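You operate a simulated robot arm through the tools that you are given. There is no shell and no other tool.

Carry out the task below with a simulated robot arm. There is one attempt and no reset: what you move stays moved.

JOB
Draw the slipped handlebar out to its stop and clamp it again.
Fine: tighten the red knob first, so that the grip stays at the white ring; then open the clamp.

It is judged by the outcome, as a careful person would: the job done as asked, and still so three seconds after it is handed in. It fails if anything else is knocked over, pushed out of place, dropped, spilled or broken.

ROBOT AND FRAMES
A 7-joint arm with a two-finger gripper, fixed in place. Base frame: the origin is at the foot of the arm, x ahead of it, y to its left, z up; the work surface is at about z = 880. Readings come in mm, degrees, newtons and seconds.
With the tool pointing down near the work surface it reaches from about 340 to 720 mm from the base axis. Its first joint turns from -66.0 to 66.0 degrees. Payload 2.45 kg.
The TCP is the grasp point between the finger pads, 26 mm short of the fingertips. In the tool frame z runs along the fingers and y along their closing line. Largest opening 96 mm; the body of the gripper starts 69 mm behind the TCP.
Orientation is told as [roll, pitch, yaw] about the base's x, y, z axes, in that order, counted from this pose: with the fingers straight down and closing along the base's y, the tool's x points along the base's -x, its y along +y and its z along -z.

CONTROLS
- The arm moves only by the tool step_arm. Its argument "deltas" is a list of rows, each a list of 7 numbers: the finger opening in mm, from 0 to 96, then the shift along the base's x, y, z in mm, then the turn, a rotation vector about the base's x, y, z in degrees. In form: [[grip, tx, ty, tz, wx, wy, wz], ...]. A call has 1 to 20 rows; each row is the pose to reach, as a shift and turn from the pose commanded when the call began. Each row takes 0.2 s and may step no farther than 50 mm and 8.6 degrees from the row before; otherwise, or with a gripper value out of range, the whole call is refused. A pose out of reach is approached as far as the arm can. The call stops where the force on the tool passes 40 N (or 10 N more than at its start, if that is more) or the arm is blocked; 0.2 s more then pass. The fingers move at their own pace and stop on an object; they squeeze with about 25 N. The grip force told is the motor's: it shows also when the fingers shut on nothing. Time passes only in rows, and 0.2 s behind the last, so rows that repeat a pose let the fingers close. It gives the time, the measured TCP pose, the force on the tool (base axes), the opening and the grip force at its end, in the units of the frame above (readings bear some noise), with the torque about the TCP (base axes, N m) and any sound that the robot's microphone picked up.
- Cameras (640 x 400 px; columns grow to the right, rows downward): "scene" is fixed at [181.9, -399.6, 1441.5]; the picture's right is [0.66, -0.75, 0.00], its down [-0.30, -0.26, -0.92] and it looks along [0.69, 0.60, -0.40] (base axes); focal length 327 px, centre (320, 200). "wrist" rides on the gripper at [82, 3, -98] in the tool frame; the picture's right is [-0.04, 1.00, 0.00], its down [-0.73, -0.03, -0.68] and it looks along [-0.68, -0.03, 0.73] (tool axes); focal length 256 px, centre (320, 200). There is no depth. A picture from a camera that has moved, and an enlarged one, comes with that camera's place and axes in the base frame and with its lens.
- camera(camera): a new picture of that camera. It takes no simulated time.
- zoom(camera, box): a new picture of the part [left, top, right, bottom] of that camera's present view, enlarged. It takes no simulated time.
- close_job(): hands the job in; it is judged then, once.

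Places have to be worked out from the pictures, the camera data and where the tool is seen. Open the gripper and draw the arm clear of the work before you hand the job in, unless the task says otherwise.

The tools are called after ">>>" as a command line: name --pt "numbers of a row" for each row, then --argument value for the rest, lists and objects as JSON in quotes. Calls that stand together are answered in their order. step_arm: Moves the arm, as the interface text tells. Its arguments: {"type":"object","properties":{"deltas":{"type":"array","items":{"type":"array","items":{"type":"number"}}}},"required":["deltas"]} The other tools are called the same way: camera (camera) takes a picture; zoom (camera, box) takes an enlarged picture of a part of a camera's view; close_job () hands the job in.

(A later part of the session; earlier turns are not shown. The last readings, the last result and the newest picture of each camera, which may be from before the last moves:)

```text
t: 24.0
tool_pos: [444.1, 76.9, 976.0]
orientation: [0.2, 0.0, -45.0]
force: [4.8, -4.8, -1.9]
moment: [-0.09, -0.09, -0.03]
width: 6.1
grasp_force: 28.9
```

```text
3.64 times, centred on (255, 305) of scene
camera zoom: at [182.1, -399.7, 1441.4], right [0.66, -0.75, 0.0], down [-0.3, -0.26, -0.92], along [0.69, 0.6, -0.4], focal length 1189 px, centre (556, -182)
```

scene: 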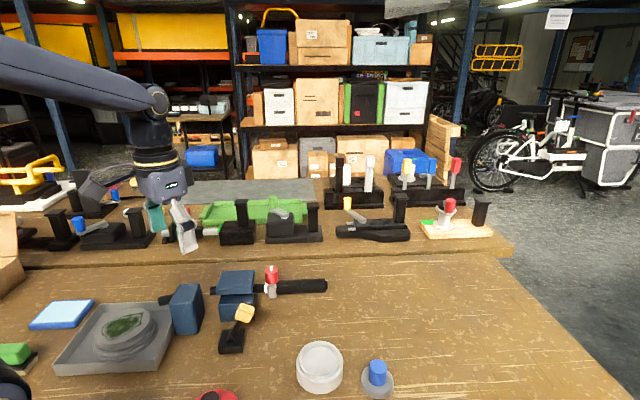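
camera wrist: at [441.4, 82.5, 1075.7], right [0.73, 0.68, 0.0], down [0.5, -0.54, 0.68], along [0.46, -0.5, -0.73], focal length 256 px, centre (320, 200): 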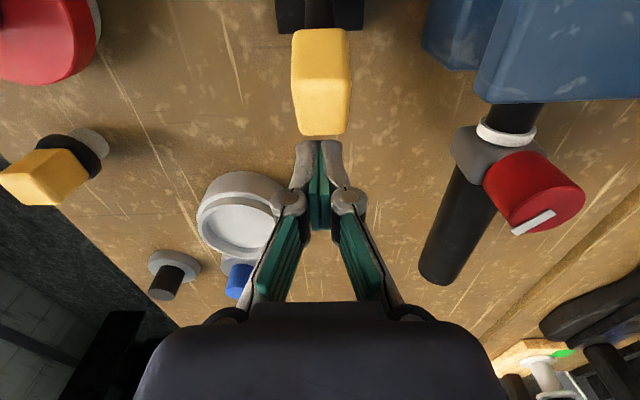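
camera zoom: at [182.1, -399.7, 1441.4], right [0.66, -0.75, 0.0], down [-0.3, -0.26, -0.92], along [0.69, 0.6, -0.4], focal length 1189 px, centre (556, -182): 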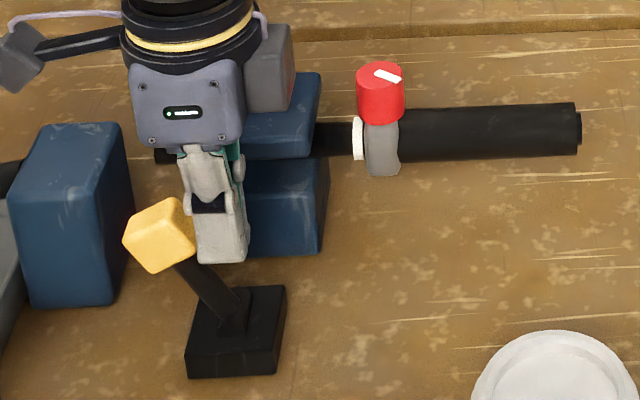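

The lever has flipped to the far side, but the reported width rose to 6 mm, so something is wedged slightly between the fingertips. I'll check with the wrist camera before moving.

>>> camera --camera "wrist"

>>> zoom --camera "wrist" --box '[260, 60, 380, 220]'

```text
taken
camera wrist: at [387.8, 137.3, 1075.1], right [0.74, 0.68, 0.0], down [0.5, -0.54, 0.68], along [0.46, -0.5, -0.73], focal length 256 px, centre (320, 200)
```

wrist: 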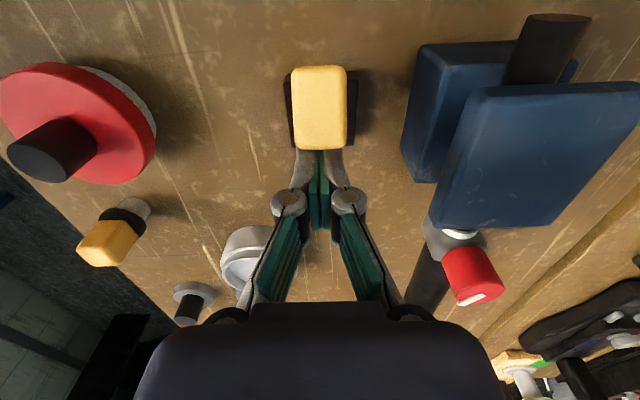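

```text
2.50 times, centred on (320, 140) of wrist
camera zoom: at [387.8, 137.3, 1075.1], right [0.74, 0.68, 0.0], down [0.5, -0.54, 0.68], along [0.46, -0.5, -0.73], focal length 640 px, centre (320, 350)
```

zoom: 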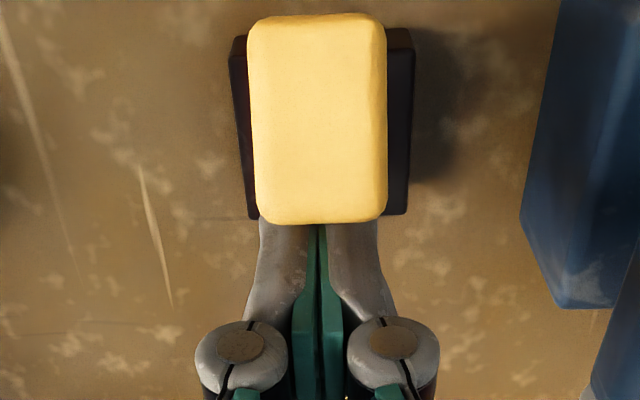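

The cap's edge is just resting against the closed fingers. I'll back off toward +u and rise, then check the lever and jaw.

>>> step_arm --pt "0 7 -7 0 0 0 0" --pt "0 18 -18 0 0 0 0" --pt "0 25 -25 20 0 0 0" --pt "0 25 -25 60 0 0 0" --pt "0 25 -25 100 0 0 0" --pt "0 25 -25 140 0 0 0" --pt "0 25 -25 140 0 0 0"

>>> camera --camera "wrist"

>>> zoom --camera "scene" --box '[190, 240, 340, 360]'

```text
t: 25.6
tool_pos: [468.8, 55.1, 1116.1]
orientation: [0.0, 0.0, -45.0]
force: [0.8, 0.3, 0.6]
moment: [-0.02, -0.04, 0.02]
width: 0.0
grasp_force: 28.1
```

```text
taken
camera wrist: at [411.7, 114.5, 1215.1], right [0.73, 0.68, 0.0], down [0.5, -0.54, 0.68], along [0.46, -0.5, -0.73], focal length 256 px, centre (320, 200)
```

wrist: 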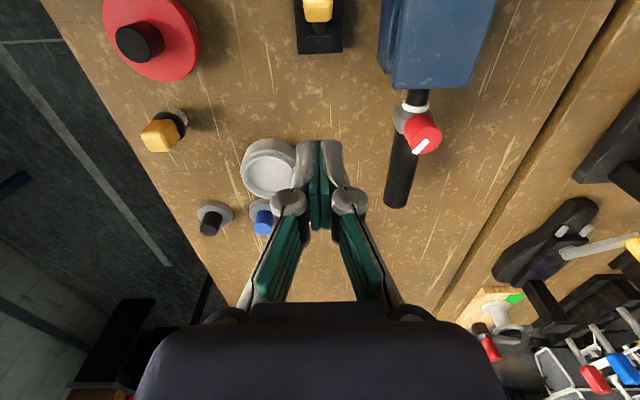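

```text
3.33 times, centred on (265, 300) of scene
camera zoom: at [181.9, -399.6, 1441.5], right [0.66, -0.75, 0.0], down [-0.3, -0.26, -0.92], along [0.69, 0.6, -0.4], focal length 1090 px, centre (503, -133)
```

zoom: 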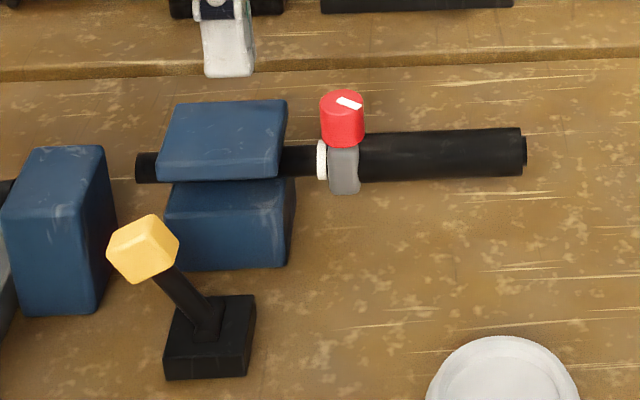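

The lever now leans the other way (clamp open) and the grip is still at the white ring. I'll zoom in to locate the grip accurately before grasping it.

>>> zoom --camera "wrist" --box '[340, 60, 480, 220]'

>>> zoom --camera "scene" --box '[250, 260, 340, 320]'

```text
2.50 times, centred on (410, 140) of wrist
camera zoom: at [411.7, 114.5, 1215.1], right [0.73, 0.68, 0.0], down [0.5, -0.54, 0.68], along [0.46, -0.5, -0.73], focal length 640 px, centre (95, 350)
```

zoom: 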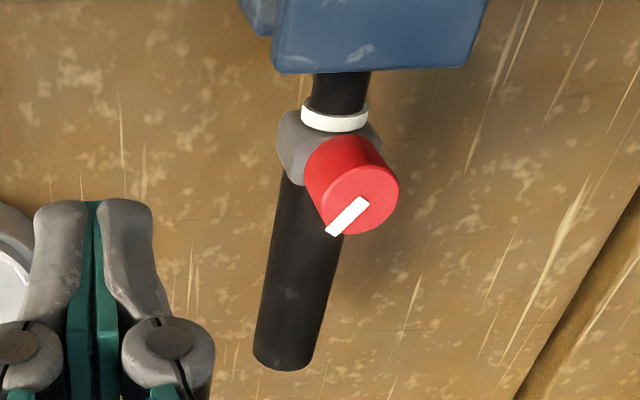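

```text
6.67 times, centred on (295, 290) of scene
camera zoom: at [181.9, -399.6, 1441.5], right [0.66, -0.75, 0.0], down [-0.3, -0.26, -0.92], along [0.69, 0.6, -0.4], focal length 2179 px, centre (487, -400)
```

zoom: 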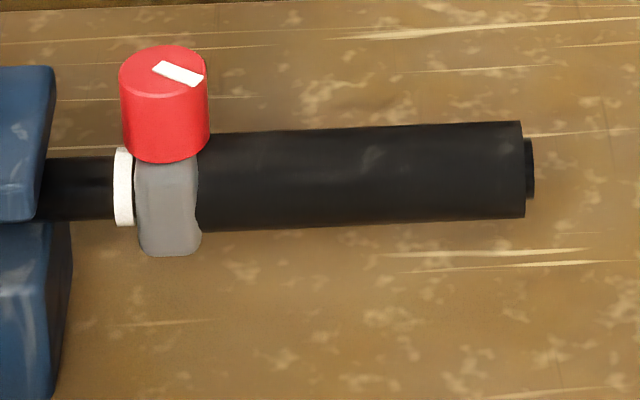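

The grip's axis is at n≈469.5 (perpendicular to the bar) and z≈947, diameter about 34 mm, spanning s≈354–467 along the bar. I'll go above its outer half, around (635, 29), with the fingers open across it.

>>> step_arm --pt "62 30 -5 0 0 0 0" --pt "62 65 -10 0 0 0 0" --pt "62 100 -15 -10 0 0 0" --pt "62 135 -21 -30 0 0 0" --pt "62 165.8 -25.8 -52 0 0 0" --pt "62 165.8 -25.8 -52 0 0 0"

>>> camera --camera "wrist"

>>> zoom --camera "scene" --box '[220, 220, 360, 330]'

```text
t: 27.0
tool_pos: [636.3, 29.3, 1064.4]
orientation: [0.0, 0.0, -45.0]
force: [0.2, -0.2, -0.1]
moment: [-0.03, 0.01, 0.0]
width: 62.0
grasp_force: 0.1
```

```text
taken
camera wrist: at [579.4, 89.3, 1164.2], right [0.73, 0.68, 0.0], down [0.5, -0.54, 0.68], along [0.46, -0.5, -0.73], focal length 256 px, centre (320, 200)
```

wrist: 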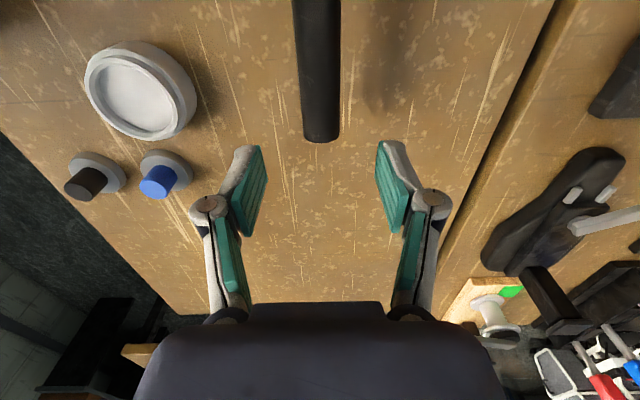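

```text
3.64 times, centred on (290, 275) of scene
camera zoom: at [181.9, -399.6, 1441.5], right [0.66, -0.75, 0.0], down [-0.3, -0.26, -0.92], along [0.69, 0.6, -0.4], focal length 1189 px, centre (429, -73)
```

zoom: 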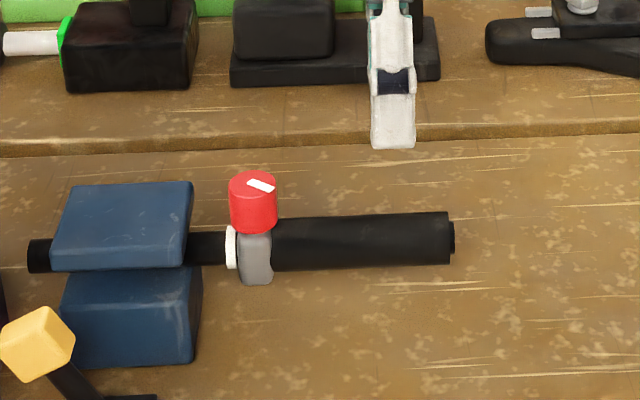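

The grip is centred between the fingers. I'll lower to it and close.

>>> step_arm --pt "62 0 0 -35 0 0 0" --pt "62 0 0 -70 0 0 0" --pt "62 0 0 -95 0 0 0" --pt "62 0 0 -111 0 0 0" --pt "62 0 0 -111 0 0 0"

>>> camera --camera "wrist"

>>> zoom --camera "scene" --box '[220, 220, 360, 330]'

```text
t: 28.2
tool_pos: [638.0, 28.8, 952.7]
orientation: [0.0, 0.0, -44.9]
force: [0.0, 0.6, -0.9]
moment: [0.0, 0.02, -0.02]
width: 62.0
grasp_force: 0.0
```

```text
taken
camera wrist: at [580.7, 88.6, 1052.3], right [0.73, 0.68, 0.0], down [0.5, -0.54, 0.68], along [0.46, -0.5, -0.73], focal length 256 px, centre (320, 200)
```

wrist: 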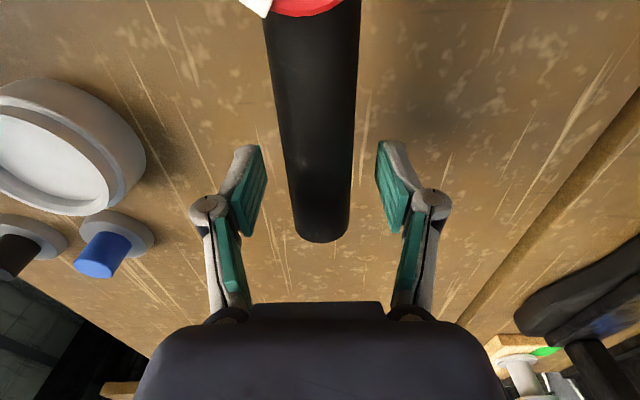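

```text
3.64 times, centred on (290, 275) of scene
camera zoom: at [181.9, -399.6, 1441.5], right [0.66, -0.75, 0.0], down [-0.3, -0.26, -0.92], along [0.69, 0.6, -0.4], focal length 1189 px, centre (429, -73)
```

zoom: 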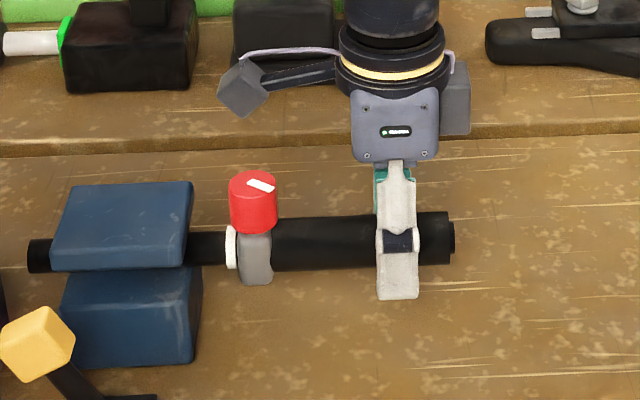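

The grip lies centrally between the pads and the camera clears the red knob. I'll close on the grip.

>>> step_arm --pt "15 0 0 0 0 0 0" --pt "15 0 0 0 0 0 0" --pt "15 0 0 0 0 0 0" --pt "15 0 0 0 0 0 0"

```text
t: 29.2
tool_pos: [636.4, 28.1, 954.2]
orientation: [0.0, 0.1, -45.0]
force: [-0.9, -2.5, 0.2]
moment: [-0.01, 0.08, 0.0]
width: 32.5
grasp_force: 45.0
```

The grip is held (32.5 mm). I'll draw it along the bar's direction in small steps and read the force.

>>> step_arm --pt "15 1.5 -1.5 0 0 0 0" --pt "15 3 -3 0 0 0 0" --pt "15 5 -5 0 0 0 0" --pt "15 7 -7 0 0 0 0"

>>> zoom --camera "scene" --box '[220, 220, 360, 330]'

```text
t: 30.2
tool_pos: [643.9, 21.0, 952.8]
orientation: [0.2, -0.1, -45.0]
force: [8.4, 8.8, -1.4]
moment: [0.28, 0.05, -0.14]
width: 32.8
grasp_force: 44.8
```

```text
3.64 times, centred on (290, 275) of scene
camera zoom: at [182.2, -399.3, 1441.5], right [0.66, -0.75, 0.0], down [-0.3, -0.26, -0.92], along [0.69, 0.6, -0.4], focal length 1189 px, centre (429, -73)
```

zoom: 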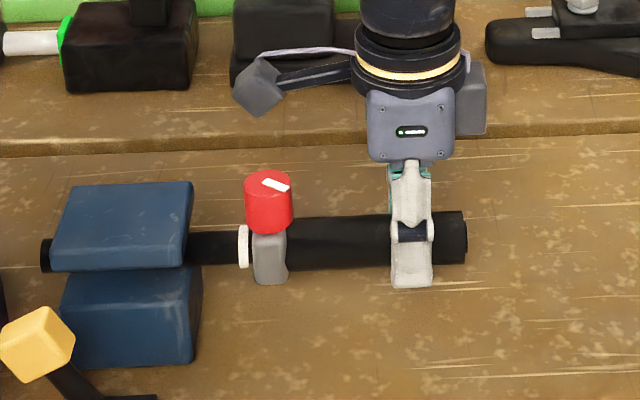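

The bar, white ring and grip are all moving out together, with no resistance along the bar but about 12 N sideways toward +n. I'll correct a little sideways and carry on drawing it out.

>>> step_arm --pt "15 1.4 1.4 0 0 0 0" --pt "15 3.0 -0.2 0 0 0 0" --pt "15 4.5 -1.7 0 0 0 0"

>>> zoom --camera "scene" --box '[220, 220, 360, 330]'

```text
t: 31.0
tool_pos: [646.3, 17.9, 954.0]
orientation: [0.1, -0.1, -44.9]
force: [6.3, 6.8, 6.6]
moment: [0.02, 0.19, 0.01]
width: 32.2
grasp_force: 44.7
```

```text
3.64 times, centred on (290, 275) of scene
camera zoom: at [182.0, -399.4, 1441.5], right [0.66, -0.75, 0.0], down [-0.3, -0.26, -0.92], along [0.69, 0.6, -0.4], focal length 1189 px, centre (429, -73)
```

zoom: 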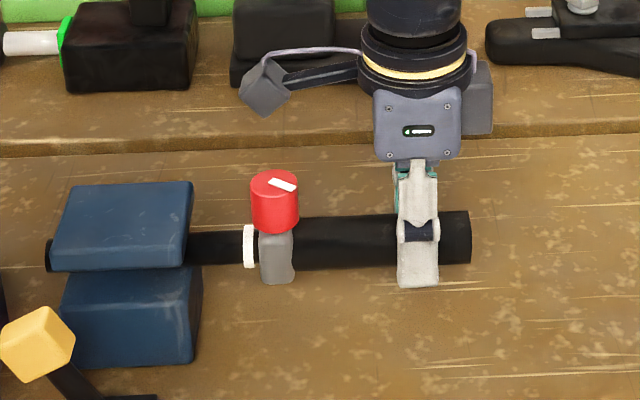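

Motion continues freely with the lateral force reduced to about 9 N. I'll draw further, adding a slight sideways drift.

>>> step_arm --pt "15 2.2 -1.0 0 0 0 0" --pt "15 4.0 -2.6 0 0 0 0" --pt "15 5.6 -4.2 0 0 0 0"

>>> zoom --camera "scene" --box '[220, 220, 360, 330]'

```text
t: 31.8
tool_pos: [651.5, 13.8, 953.1]
orientation: [0.0, -0.1, -45.0]
force: [-0.2, 0.3, 3.2]
moment: [-0.33, -0.13, 0.06]
width: 32.4
grasp_force: 45.3
```

```text
3.64 times, centred on (290, 275) of scene
camera zoom: at [181.8, -399.5, 1441.5], right [0.66, -0.75, 0.0], down [-0.3, -0.26, -0.92], along [0.69, 0.6, -0.4], focal length 1189 px, centre (429, -73)
```

zoom: 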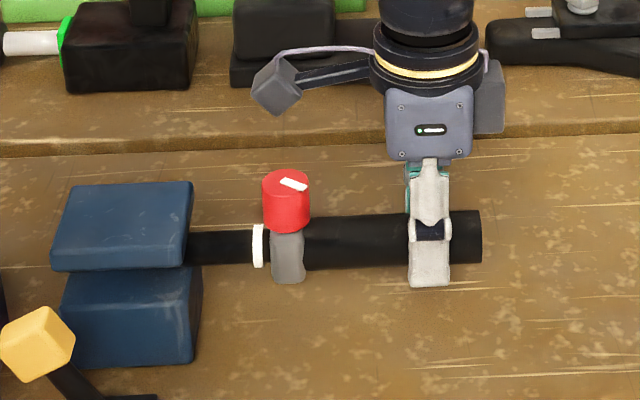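

I see a possible gap opening between the white ring and the grip collar, so I'll zoom in closely before drawing any further.

>>> zoom --camera "scene" --box '[265, 255, 325, 305]'

>>> camera --camera "wrist"

>>> zoom --camera "scene" --box '[220, 255, 280, 305]'

```text
8.00 times, centred on (295, 280) of scene
camera zoom: at [181.8, -399.5, 1441.5], right [0.66, -0.75, 0.0], down [-0.3, -0.26, -0.92], along [0.69, 0.6, -0.4], focal length 2615 px, centre (520, -440)
```

zoom: 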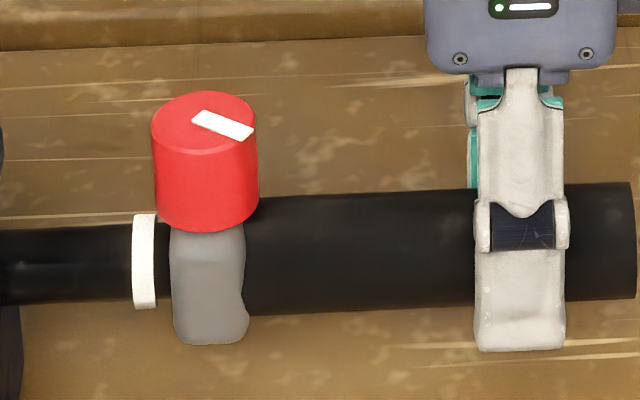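

```text
taken
camera wrist: at [595.2, 74.0, 1052.5], right [0.73, 0.68, 0.0], down [0.5, -0.54, 0.68], along [0.46, -0.5, -0.73], focal length 256 px, centre (320, 200)
```

wrist: 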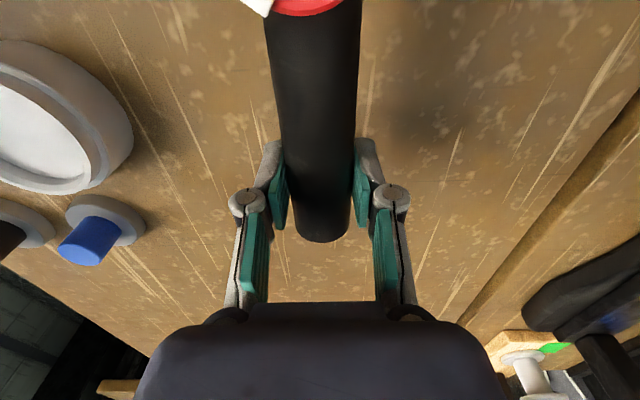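

```text
8.00 times, centred on (250, 280) of scene
camera zoom: at [181.8, -399.5, 1441.5], right [0.66, -0.75, 0.0], down [-0.3, -0.26, -0.92], along [0.69, 0.6, -0.4], focal length 2615 px, centre (880, -440)
```

zoom: 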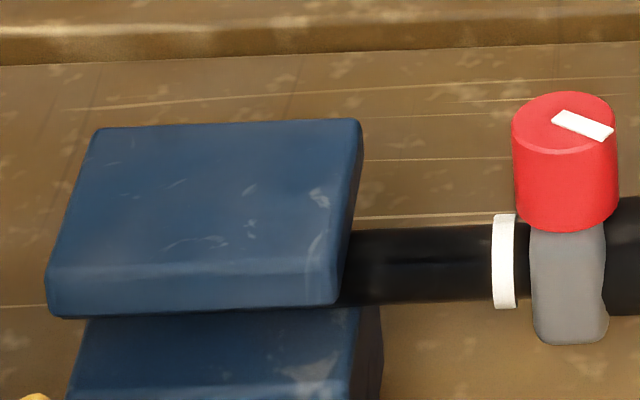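

The zoom shows roughly a 4 mm gap between the white ring and the collar (it was under 1 mm), so the grip is creeping on the bar as I pull it. I'll stop pulling on the grip, release it, rise and inspect.

>>> step_arm --pt "62 0 0 0 0 0 0" --pt "62 0 0 0 0 0 0" --pt "62 0 0 40 0 0 0" --pt "62 0 0 80 0 0 0" --pt "62 -20 20 125 0 0 0" --pt "62 -50 50 160 0 0 0" --pt "62 -50 50 160 0 0 0"

>>> camera --camera "wrist"

>>> zoom --camera "scene" --box '[220, 240, 350, 330]'

>>> zoom --camera "scene" --box '[265, 255, 325, 305]'

```text
refused: row 5 steps farther than a row can; nothing moved
```

```text
taken
camera wrist: at [595.2, 74.0, 1052.5], right [0.73, 0.68, 0.0], down [0.5, -0.54, 0.68], along [0.46, -0.5, -0.73], focal length 256 px, centre (320, 200)
```

wrist: 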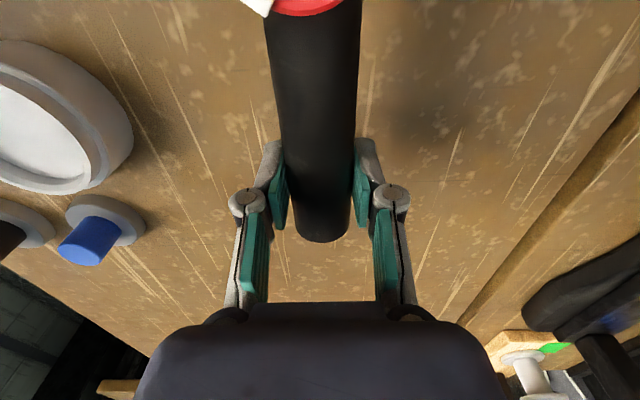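

```text
4.44 times, centred on (285, 285) of scene
camera zoom: at [181.8, -399.5, 1441.5], right [0.66, -0.75, 0.0], down [-0.3, -0.26, -0.92], along [0.69, 0.6, -0.4], focal length 1453 px, centre (476, -178)
```

zoom: 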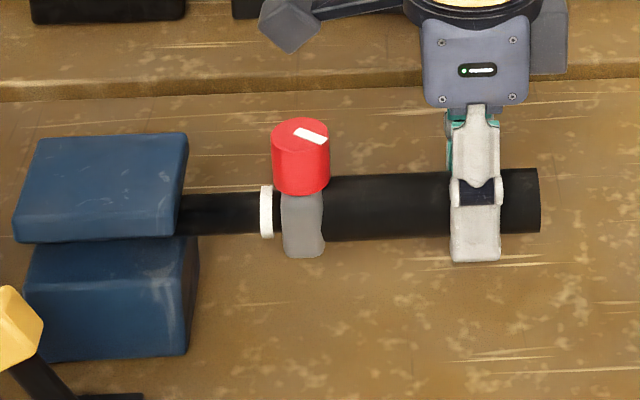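

```text
8.00 times, centred on (295, 280) of scene
camera zoom: at [181.8, -399.5, 1441.5], right [0.66, -0.75, 0.0], down [-0.3, -0.26, -0.92], along [0.69, 0.6, -0.4], focal length 2615 px, centre (520, -440)
```

zoom: 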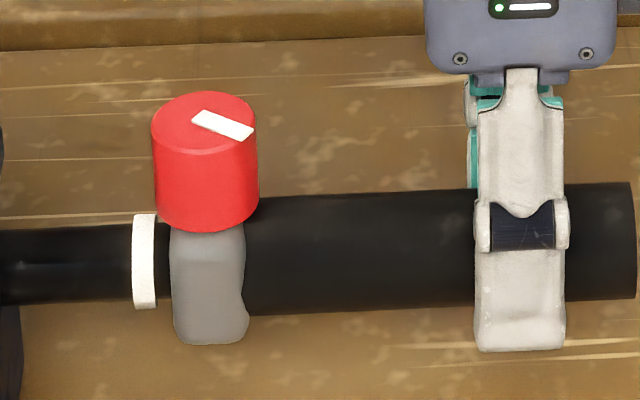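

That call was refused (step too long) and nothing moved. I'll resend it with shorter steps: release the grip, rise, and move back to view the clamp.

>>> step_arm --pt "62 0 0 0 0 0 0" --pt "62 0 0 0 0 0 0" --pt "62 0 0 40 0 0 0" --pt "62 0 0 80 0 0 0" --pt "62 -12 12 115 0 0 0" --pt "62 -30 30 150 0 0 0" --pt "62 -50 50 175 0 0 0" --pt "62 -50 50 175 0 0 0"

>>> camera --camera "wrist"

>>> zoom --camera "scene" --box '[220, 240, 350, 330]'

>>> zoom --camera "scene" --box '[265, 255, 325, 305]'

```text
t: 33.6
tool_pos: [601.3, 65.3, 1126.8]
orientation: [0.0, 0.0, -45.0]
force: [0.1, -0.2, -0.1]
moment: [0.0, 0.0, 0.0]
width: 62.1
grasp_force: 0.0
```

```text
taken
camera wrist: at [544.6, 125.2, 1225.4], right [0.73, 0.68, 0.0], down [0.5, -0.54, 0.68], along [0.46, -0.5, -0.73], focal length 256 px, centre (320, 200)
```

wrist: 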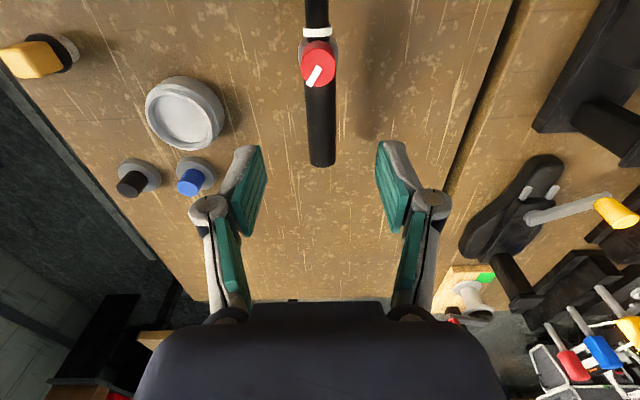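

```text
4.44 times, centred on (285, 285) of scene
camera zoom: at [181.9, -399.5, 1441.5], right [0.66, -0.75, 0.0], down [-0.3, -0.26, -0.92], along [0.69, 0.6, -0.4], focal length 1453 px, centre (476, -178)
```

zoom: 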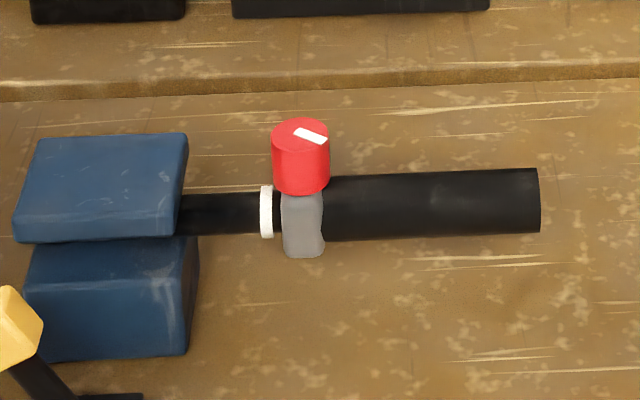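

```text
8.00 times, centred on (295, 280) of scene
camera zoom: at [181.9, -399.5, 1441.5], right [0.66, -0.75, 0.0], down [-0.3, -0.26, -0.92], along [0.69, 0.6, -0.4], focal length 2615 px, centre (520, -440)
```

zoom: 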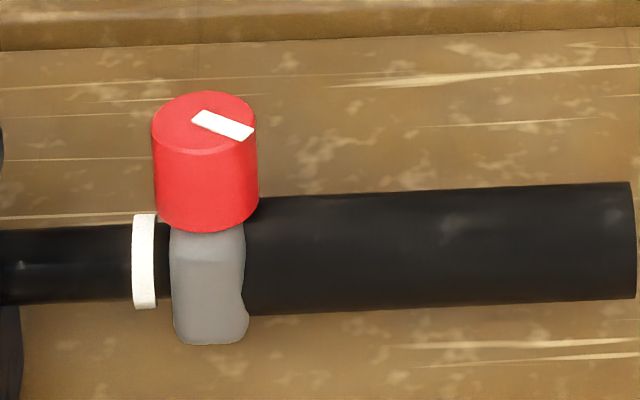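

The bar did not spring back, and the gap is confirmed, so I'll draw the bar by its own bare part between the clamp and the white ring. I'll move above that stretch (s≈322) and check alignment.

>>> step_arm --pt "46 -15 14 -15 0 0 0" --pt "46 -30 28 -35 0 0 0" --pt "46 -41.7 38.9 -62 0 0 0" --pt "46 -41.7 38.9 -62 0 0 0"

>>> camera --camera "wrist"

>>> zoom --camera "scene" --box '[200, 220, 350, 330]'

```text
t: 34.6
tool_pos: [559.4, 103.5, 1065.4]
orientation: [0.0, 0.0, -44.8]
force: [-0.8, -0.2, 0.6]
moment: [0.0, 0.01, 0.02]
width: 46.2
grasp_force: 0.0
```

```text
taken
camera wrist: at [503.9, 164.6, 1165.1], right [0.73, 0.68, 0.0], down [0.5, -0.54, 0.68], along [0.46, -0.5, -0.73], focal length 256 px, centre (320, 200)
```

wrist: 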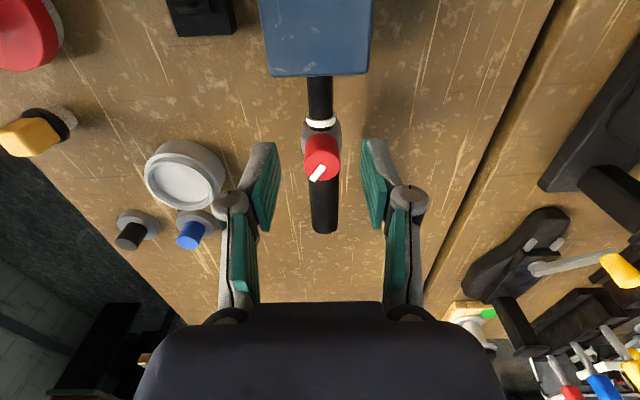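

```text
3.64 times, centred on (275, 275) of scene
camera zoom: at [181.9, -399.5, 1441.5], right [0.66, -0.75, 0.0], down [-0.3, -0.26, -0.92], along [0.69, 0.6, -0.4], focal length 1189 px, centre (484, -73)
```

zoom: 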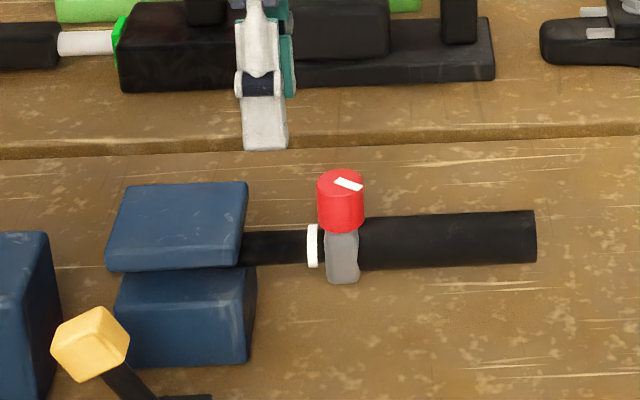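

The bare bar is centred between the fingers, with the fingers midway between the jaw edge (s≈300) and the ring (s≈341). I'll lower onto the bare bar and close.

>>> step_arm --pt "46 -0.5 -0.5 -35 0 0 0" --pt "46 -0.5 -0.5 -65 0 0 0" --pt "46 -0.5 -0.5 -90 0 0 0" --pt "46 -0.5 -0.5 -112 0 0 0" --pt "46 -0.5 -0.5 -112 0 0 0"

>>> camera --camera "wrist"

>>> zoom --camera "scene" --box '[220, 230, 330, 320]'

```text
t: 35.8
tool_pos: [560.5, 104.3, 955.0]
orientation: [0.0, -0.1, -45.0]
force: [1.0, -0.3, 0.0]
moment: [-0.02, 0.0, 0.01]
width: 45.8
grasp_force: 0.1
```

```text
taken
camera wrist: at [504.3, 164.6, 1052.5], right [0.73, 0.68, 0.0], down [0.5, -0.54, 0.68], along [0.46, -0.5, -0.73], focal length 256 px, centre (320, 200)
```

wrist: 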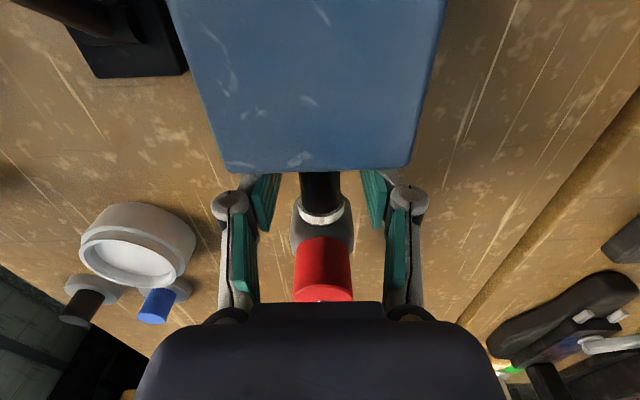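

```text
4.44 times, centred on (275, 275) of scene
camera zoom: at [181.9, -399.6, 1441.5], right [0.66, -0.75, 0.0], down [-0.3, -0.26, -0.92], along [0.69, 0.6, -0.4], focal length 1453 px, centre (520, -133)
```

zoom: 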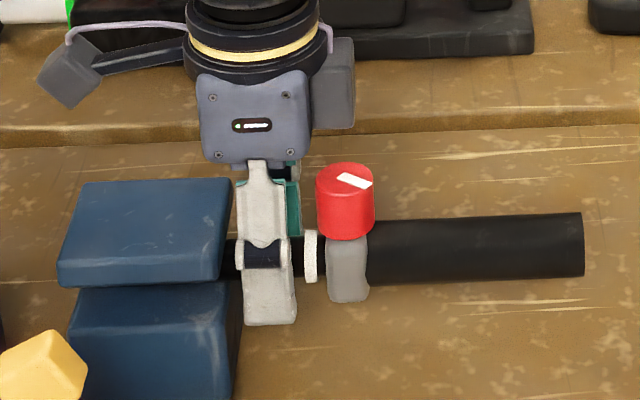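

The fingers straddle the bare bar with clearance on both sides. I'll close on it and draw outward in small steps.

>>> step_arm --pt "10 0 0 0 0 0 0" --pt "10 0 0 0 0 0 0" --pt "10 0 0 0 0 0 0" --pt "10 0 0 0 0 0 0"

>>> zoom --camera "scene" --box '[220, 230, 330, 320]'

```text
t: 36.8
tool_pos: [561.2, 104.1, 952.2]
orientation: [0.0, 0.0, -45.0]
force: [-1.4, -1.1, -3.2]
moment: [-0.06, -0.05, -0.01]
width: 20.6
grasp_force: 44.7
```

```text
4.44 times, centred on (275, 275) of scene
camera zoom: at [181.9, -399.6, 1441.5], right [0.66, -0.75, 0.0], down [-0.3, -0.26, -0.92], along [0.69, 0.6, -0.4], focal length 1453 px, centre (520, -133)
```

zoom: 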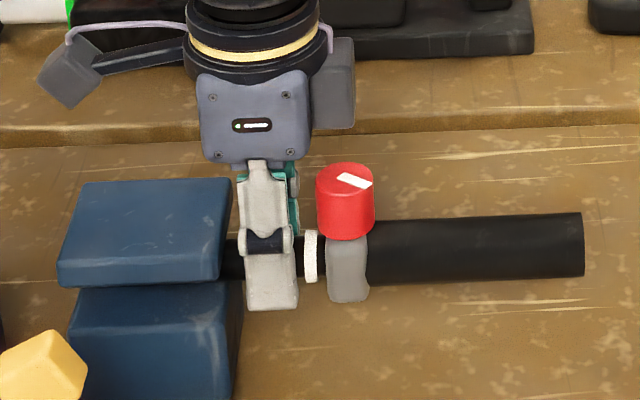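

The bare bar is held (20.6 mm). I'll pull about 6 mm along u and see whether the ring follows.

>>> step_arm --pt "10 1.1 -1.1 0 0 0 0" --pt "10 2.2 -2.2 0 0 0 0" --pt "10 3.3 -3.3 0 0 0 0" --pt "10 4.4 -4.4 0 0 0 0"

>>> zoom --camera "scene" --box '[220, 230, 330, 320]'

```text
t: 37.8
tool_pos: [565.2, 98.2, 953.6]
orientation: [0.0, 0.0, -44.9]
force: [3.6, 6.2, -3.7]
moment: [0.23, 0.07, -0.03]
width: 20.7
grasp_force: 45.0
```

```text
4.44 times, centred on (275, 275) of scene
camera zoom: at [182.1, -399.4, 1441.5], right [0.66, -0.75, 0.0], down [-0.3, -0.26, -0.92], along [0.69, 0.6, -0.4], focal length 1453 px, centre (520, -133)
```

zoom: 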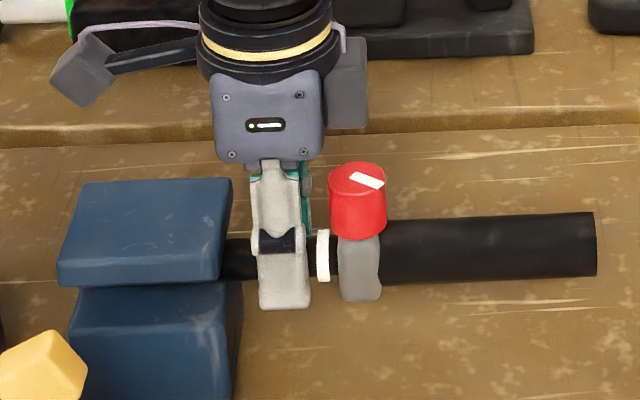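

The bar, ring and grip all moved together by about 6 mm with no stop yet. I'll continue drawing by the bare bar.

>>> step_arm --pt "10 1.8 -1.0 0 0 0 0" --pt "10 3.0 -2.2 0 0 0 0" --pt "10 4.4 -3.6 0 0 0 0" --pt "10 5.8 -5.0 0 0 0 0" --pt "10 7.2 -6.4 0 0 0 0"

>>> zoom --camera "scene" --box '[220, 230, 330, 320]'

```text
t: 39.0
tool_pos: [573.6, 92.6, 954.3]
orientation: [0.0, 0.0, -44.9]
force: [8.6, 10.7, -11.9]
moment: [-0.31, -0.5, -0.02]
width: 20.7
grasp_force: 45.0
```

```text
4.44 times, centred on (275, 275) of scene
camera zoom: at [182.4, -399.2, 1441.5], right [0.66, -0.75, 0.0], down [-0.3, -0.26, -0.92], along [0.69, 0.6, -0.4], focal length 1453 px, centre (520, -133)
```

zoom: 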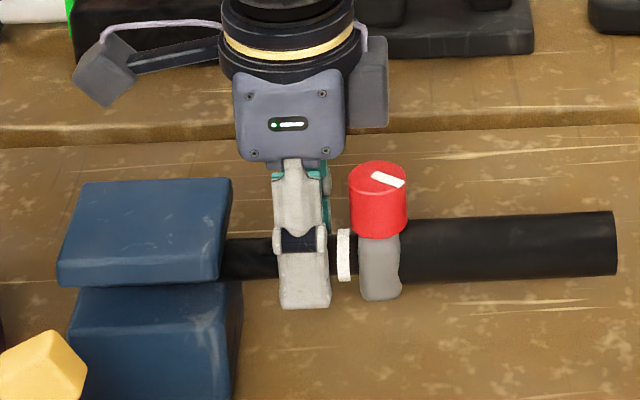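

Still sliding freely outward with everything moving together. I'll continue, easing slightly down and sideways to relieve the side load.

>>> step_arm --pt "10 1.5 -0.3 -0.7 0 0 0" --pt "10 3.0 -1.6 -1 0 0 0" --pt "10 4.4 -3.0 -1 0 0 0" --pt "10 5.8 -4.4 -1 0 0 0" --pt "10 7.2 -5.8 -1 0 0 0"

>>> zoom --camera "scene" --box '[220, 230, 330, 320]'

```text
t: 40.2
tool_pos: [578.9, 86.1, 953.2]
orientation: [0.1, 0.1, -44.9]
force: [-9.1, 11.9, 29.2]
moment: [0.02, -0.02, -0.05]
width: 20.6
grasp_force: 45.3
```

```text
4.44 times, centred on (275, 275) of scene
camera zoom: at [181.1, -399.3, 1441.7], right [0.66, -0.75, 0.0], down [-0.3, -0.26, -0.92], along [0.69, 0.6, -0.4], focal length 1453 px, centre (520, -133)
```

zoom: 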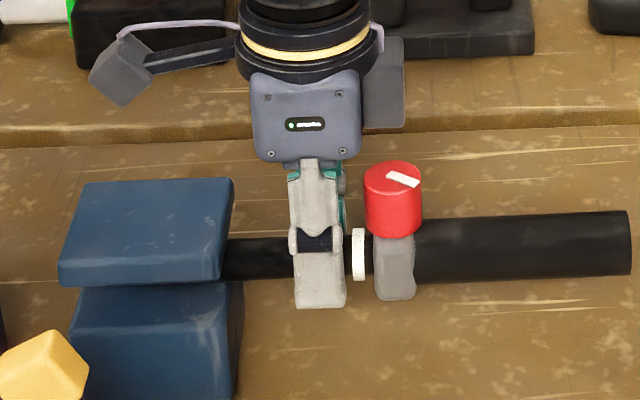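

There's now about 15 N resisting along the bar, possibly the stop, while 29 N vertical comes from my 1 mm lowering. I'll undo that lowering and pull a little more to check whether the bar is really at its stop.

>>> step_arm --pt "10 0 0 0.8 0 0 0" --pt "10 0 0 0.8 0 0 0"

>>> step_arm --pt "10 0.8 -0.8 0 0 0 0" --pt "10 1.5 -1.5 0 0 0 0" --pt "10 1.5 -1.5 0 0 0 0"

>>> zoom --camera "scene" --box '[220, 230, 330, 320]'

```text
t: 40.8
tool_pos: [578.3, 87.1, 953.2]
orientation: [0.2, 0.1, -44.9]
force: [-8.7, 15.9, 23.3]
moment: [0.23, 0.13, -0.09]
width: 20.4
grasp_force: 44.8
```

```text
t: 41.6
tool_pos: [578.8, 86.4, 952.7]
orientation: [-0.1, 0.2, -44.9]
force: [-17.3, 21.3, 17.9]
moment: [0.0, 0.05, -0.06]
width: 20.4
grasp_force: 45.0
```

```text
4.44 times, centred on (275, 275) of scene
camera zoom: at [181.1, -399.0, 1441.7], right [0.66, -0.75, 0.0], down [-0.3, -0.26, -0.92], along [0.69, 0.6, -0.4], focal length 1453 px, centre (520, -133)
```

zoom: 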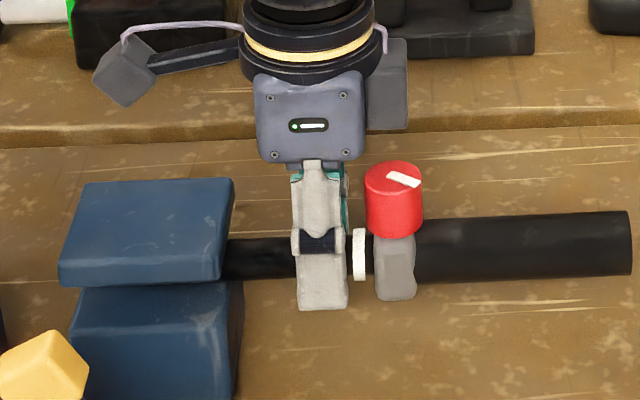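

The resistance along the bar rose to 27 N while the ring and grip did not move, so this looks like the stop. To rule out a side-load jam I'll ease back, release, re-grasp without strain, and pull again gently.

>>> step_arm --pt "10 -1.5 1.5 0 0 0 0" --pt "40 -3 3 0 0 0 0" --pt "40 -3 3 0 0 0 0" --pt "10 -3 3 0 0 0 0" --pt "10 -3 3 0 0 0 0" --pt "10 -3 3 0 0 0 0"

>>> zoom --camera "scene" --box '[220, 230, 330, 320]'

```text
t: 43.0
tool_pos: [576.4, 87.6, 952.8]
orientation: [0.1, -0.1, -44.9]
force: [4.5, 3.6, -3.8]
moment: [-0.52, -0.61, -0.03]
width: 20.6
grasp_force: 44.6
```

```text
4.44 times, centred on (275, 275) of scene
camera zoom: at [182.1, -399.4, 1441.5], right [0.66, -0.75, 0.0], down [-0.3, -0.26, -0.92], along [0.69, 0.6, -0.4], focal length 1453 px, centre (520, -133)
```

zoom: 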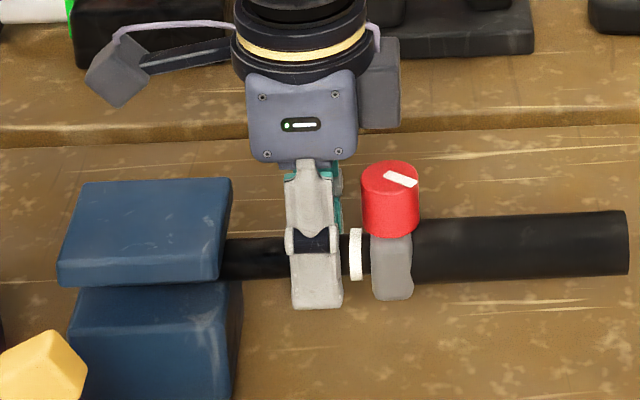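

Easing back nudged the bar about 1–2 mm. I'll pull out again gently and look for the firm stop at the same place.

>>> step_arm --pt "10 0.8 -0.8 0 0 0 0" --pt "10 1.6 -1.6 0 0 0 0" --pt "10 2.4 -2.4 0 0 0 0" --pt "10 3.0 -3.0 0 0 0 0" --pt "10 3.0 -3.0 0 0 0 0"

>>> zoom --camera "scene" --box '[220, 230, 330, 320]'

```text
t: 44.2
tool_pos: [578.1, 88.4, 952.6]
orientation: [0.0, 0.4, -44.8]
force: [-21.1, 19.9, 8.6]
moment: [0.36, 0.45, -0.13]
width: 20.4
grasp_force: 44.9
```

```text
4.44 times, centred on (275, 275) of scene
camera zoom: at [181.2, -399.0, 1441.7], right [0.66, -0.75, 0.0], down [-0.3, -0.26, -0.92], along [0.69, 0.6, -0.4], focal length 1453 px, centre (520, -133)
```

zoom: 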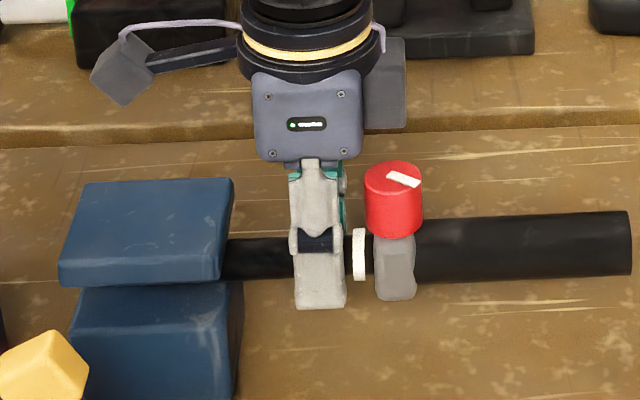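

The same firm stop (29 N, no side load) with the ring back at the same place confirms the bar is fully out. I'll open the fingers in place, so as not to drag the bar back, and rise.

>>> step_arm --pt "46 0 0 0 0 0 0" --pt "46 0 0 0 0 0 0" --pt "46 -0.7 0.7 20 0 0 0" --pt "46 -0.7 0.7 60 0 0 0" --pt "46 -0.7 0.7 105 0 0 0" --pt "46 -0.7 0.7 150 0 0 0"

>>> zoom --camera "scene" --box '[220, 230, 330, 320]'

>>> camera --camera "wrist"

```text
t: 45.6
tool_pos: [580.4, 84.6, 1106.4]
orientation: [-0.1, 0.1, -44.9]
force: [0.6, 0.3, -0.2]
moment: [0.03, 0.02, 0.0]
width: 46.1
grasp_force: 0.0
```

```text
4.44 times, centred on (275, 275) of scene
camera zoom: at [181.9, -399.6, 1441.5], right [0.66, -0.75, 0.0], down [-0.3, -0.26, -0.92], along [0.69, 0.6, -0.4], focal length 1453 px, centre (520, -133)
```

zoom: 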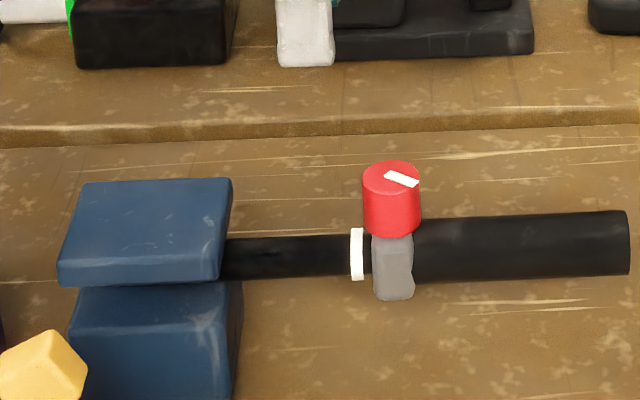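

```text
taken
camera wrist: at [523.3, 145.0, 1204.8], right [0.73, 0.68, 0.0], down [0.5, -0.54, 0.68], along [0.46, -0.5, -0.73], focal length 256 px, centre (320, 200)
```

wrist: 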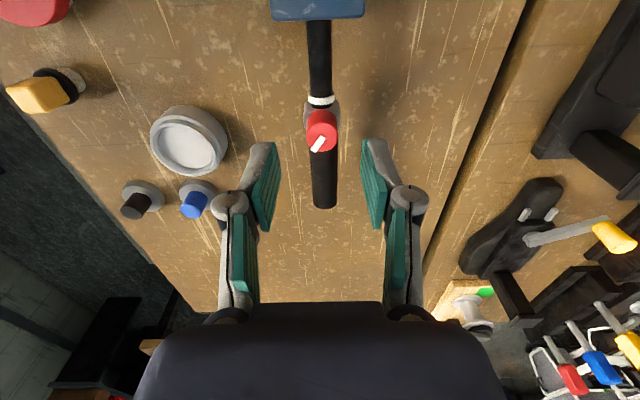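

The bar stays out at its stop after release; the roughly 4 mm ring-to-collar gap I'll correct once the bar is clamped. Next I'll go round to the far side of the lever (s≈190) with closed fingers to push it back over and clamp the bar.

>>> step_arm --pt "0 -37 8 0 0 0 0" --pt "0 -74 17 0 0 0 0" --pt "0 -111 25 0 0 0 0" --pt "0 -148 33 0 0 0 0" --pt "0 -184 41.6 0 0 0 0" --pt "0 -184 41.6 -40 0 0 0" --pt "0 -184 41.6 -70 0 0 0" --pt "0 -184 41.6 -70 0 0 0"

>>> camera --camera "wrist"

>>> zoom --camera "scene" --box '[140, 230, 320, 370]'

```text
t: 47.4
tool_pos: [394.9, 125.9, 1032.9]
orientation: [0.0, -0.1, -45.1]
force: [0.0, -0.3, -0.6]
moment: [-0.01, 0.02, 0.0]
width: 0.0
grasp_force: 25.0
```

```text
taken
camera wrist: at [339.3, 186.3, 1131.8], right [0.73, 0.68, 0.0], down [0.5, -0.54, 0.68], along [0.46, -0.5, -0.73], focal length 256 px, centre (320, 200)
```

wrist: 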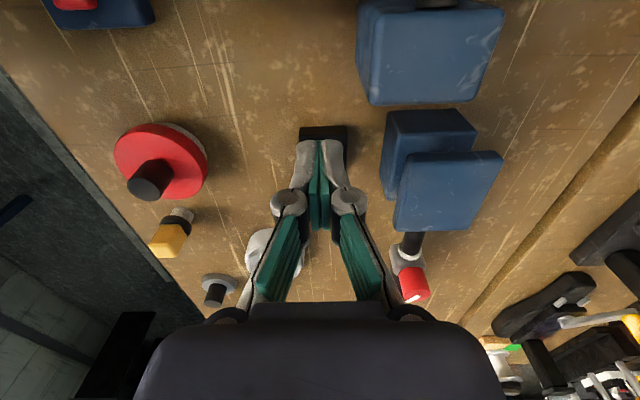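

```text
2.86 times, centred on (230, 300) of scene
camera zoom: at [181.9, -399.6, 1441.5], right [0.66, -0.75, 0.0], down [-0.3, -0.26, -0.92], along [0.69, 0.6, -0.4], focal length 934 px, centre (577, -86)
```

zoom: 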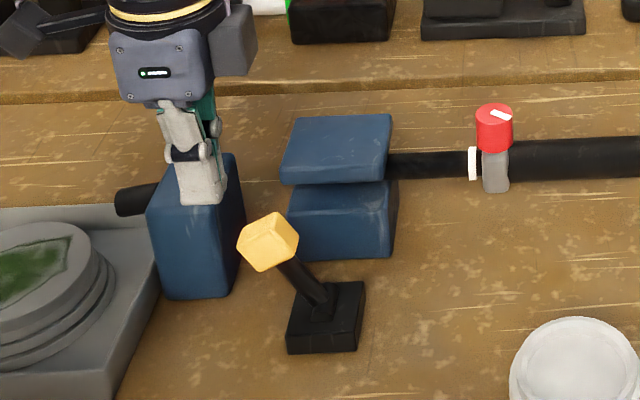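

The fingers are clear of the left blue block (about 15 mm) and about 8 mm short of the cap. I'll descend beside the cap and recheck before pushing.

>>> step_arm --pt "0 0 0 -20 0 0 0" --pt "0 0 0 -40 0 0 0" --pt "0 0 0 -58 0 0 0" --pt "0 0 0 -58 0 0 0"

>>> camera --camera "wrist"

>>> zoom --camera "scene" --box '[160, 260, 290, 360]'

```text
t: 48.4
tool_pos: [395.3, 127.2, 974.3]
orientation: [0.1, 0.0, -45.1]
force: [-0.3, 0.4, -0.5]
moment: [0.01, -0.02, -0.02]
width: 0.0
grasp_force: 25.1
```

```text
taken
camera wrist: at [338.0, 187.7, 1073.8], right [0.73, 0.68, 0.0], down [0.5, -0.54, 0.68], along [0.46, -0.5, -0.73], focal length 256 px, centre (320, 200)
```

wrist: 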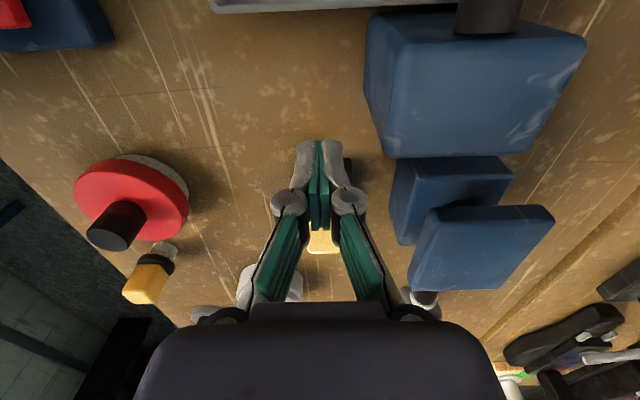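

```text
4.00 times, centred on (225, 310) of scene
camera zoom: at [181.9, -399.6, 1441.5], right [0.66, -0.75, 0.0], down [-0.3, -0.26, -0.92], along [0.69, 0.6, -0.4], focal length 1308 px, centre (700, -240)
```

zoom: 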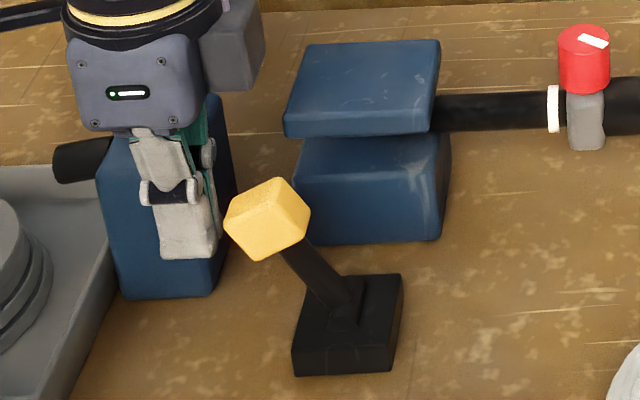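

The closed fingers are just short of the cap on its far side. I'll push it along +u, back toward the clamped side, in small steps.

>>> step_arm --pt "0 5 -5 0 0 0 0" --pt "0 10 -10 0 0 0 0" --pt "0 15 -15 0 0 0 0" --pt "0 20 -20 0 0 0 0" --pt "0 25 -25 0 0 0 0" --pt "0 30 -30 0 0 0 0" --pt "0 35 -35 0 0 0 0"

>>> zoom --camera "scene" --box '[180, 250, 320, 360]'

```text
t: 50.0
tool_pos: [430.0, 91.6, 975.2]
orientation: [0.0, -0.1, -44.9]
force: [0.3, 0.1, -0.5]
moment: [-0.01, 0.0, -0.03]
width: 0.0
grasp_force: 29.0
```

```text
3.64 times, centred on (250, 305) of scene
camera zoom: at [181.9, -399.6, 1441.5], right [0.66, -0.75, 0.0], down [-0.3, -0.26, -0.92], along [0.69, 0.6, -0.4], focal length 1189 px, centre (574, -182)
```

zoom: 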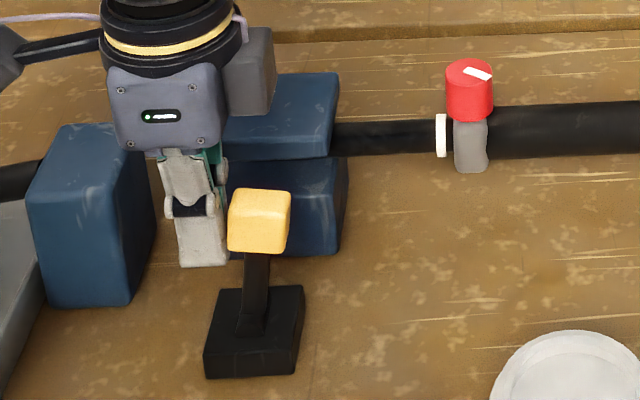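

The lever is upright now. I'll keep pushing toward the grip side until it is over-centre and at its clamped end.

>>> step_arm --pt "0 4 -4 0 0 0 0" --pt "0 8 -8 0 0 0 0" --pt "0 12 -12 0 0 0 0" --pt "0 16 -16 0 0 0 0" --pt "0 19 -19 0 0 0 0"

>>> zoom --camera "scene" --box '[180, 250, 320, 360]'

```text
t: 51.2
tool_pos: [446.1, 75.9, 975.0]
orientation: [-0.2, 0.5, -44.7]
force: [-25.3, 28.5, 13.1]
moment: [0.31, 0.41, -0.08]
width: 5.8
grasp_force: 28.8
```

```text
3.64 times, centred on (250, 305) of scene
camera zoom: at [181.0, -398.7, 1441.8], right [0.66, -0.75, 0.0], down [-0.3, -0.26, -0.92], along [0.69, 0.6, -0.4], focal length 1189 px, centre (574, -182)
```

zoom: 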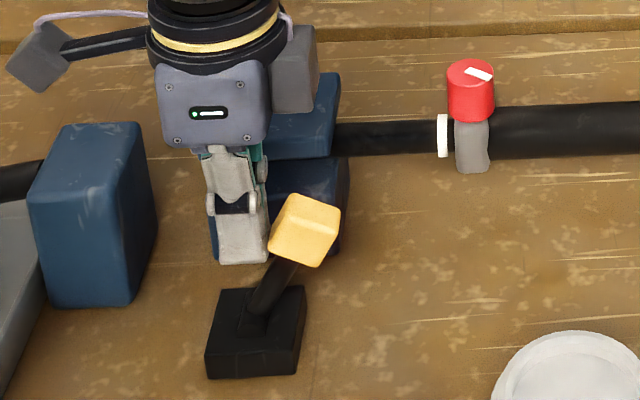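

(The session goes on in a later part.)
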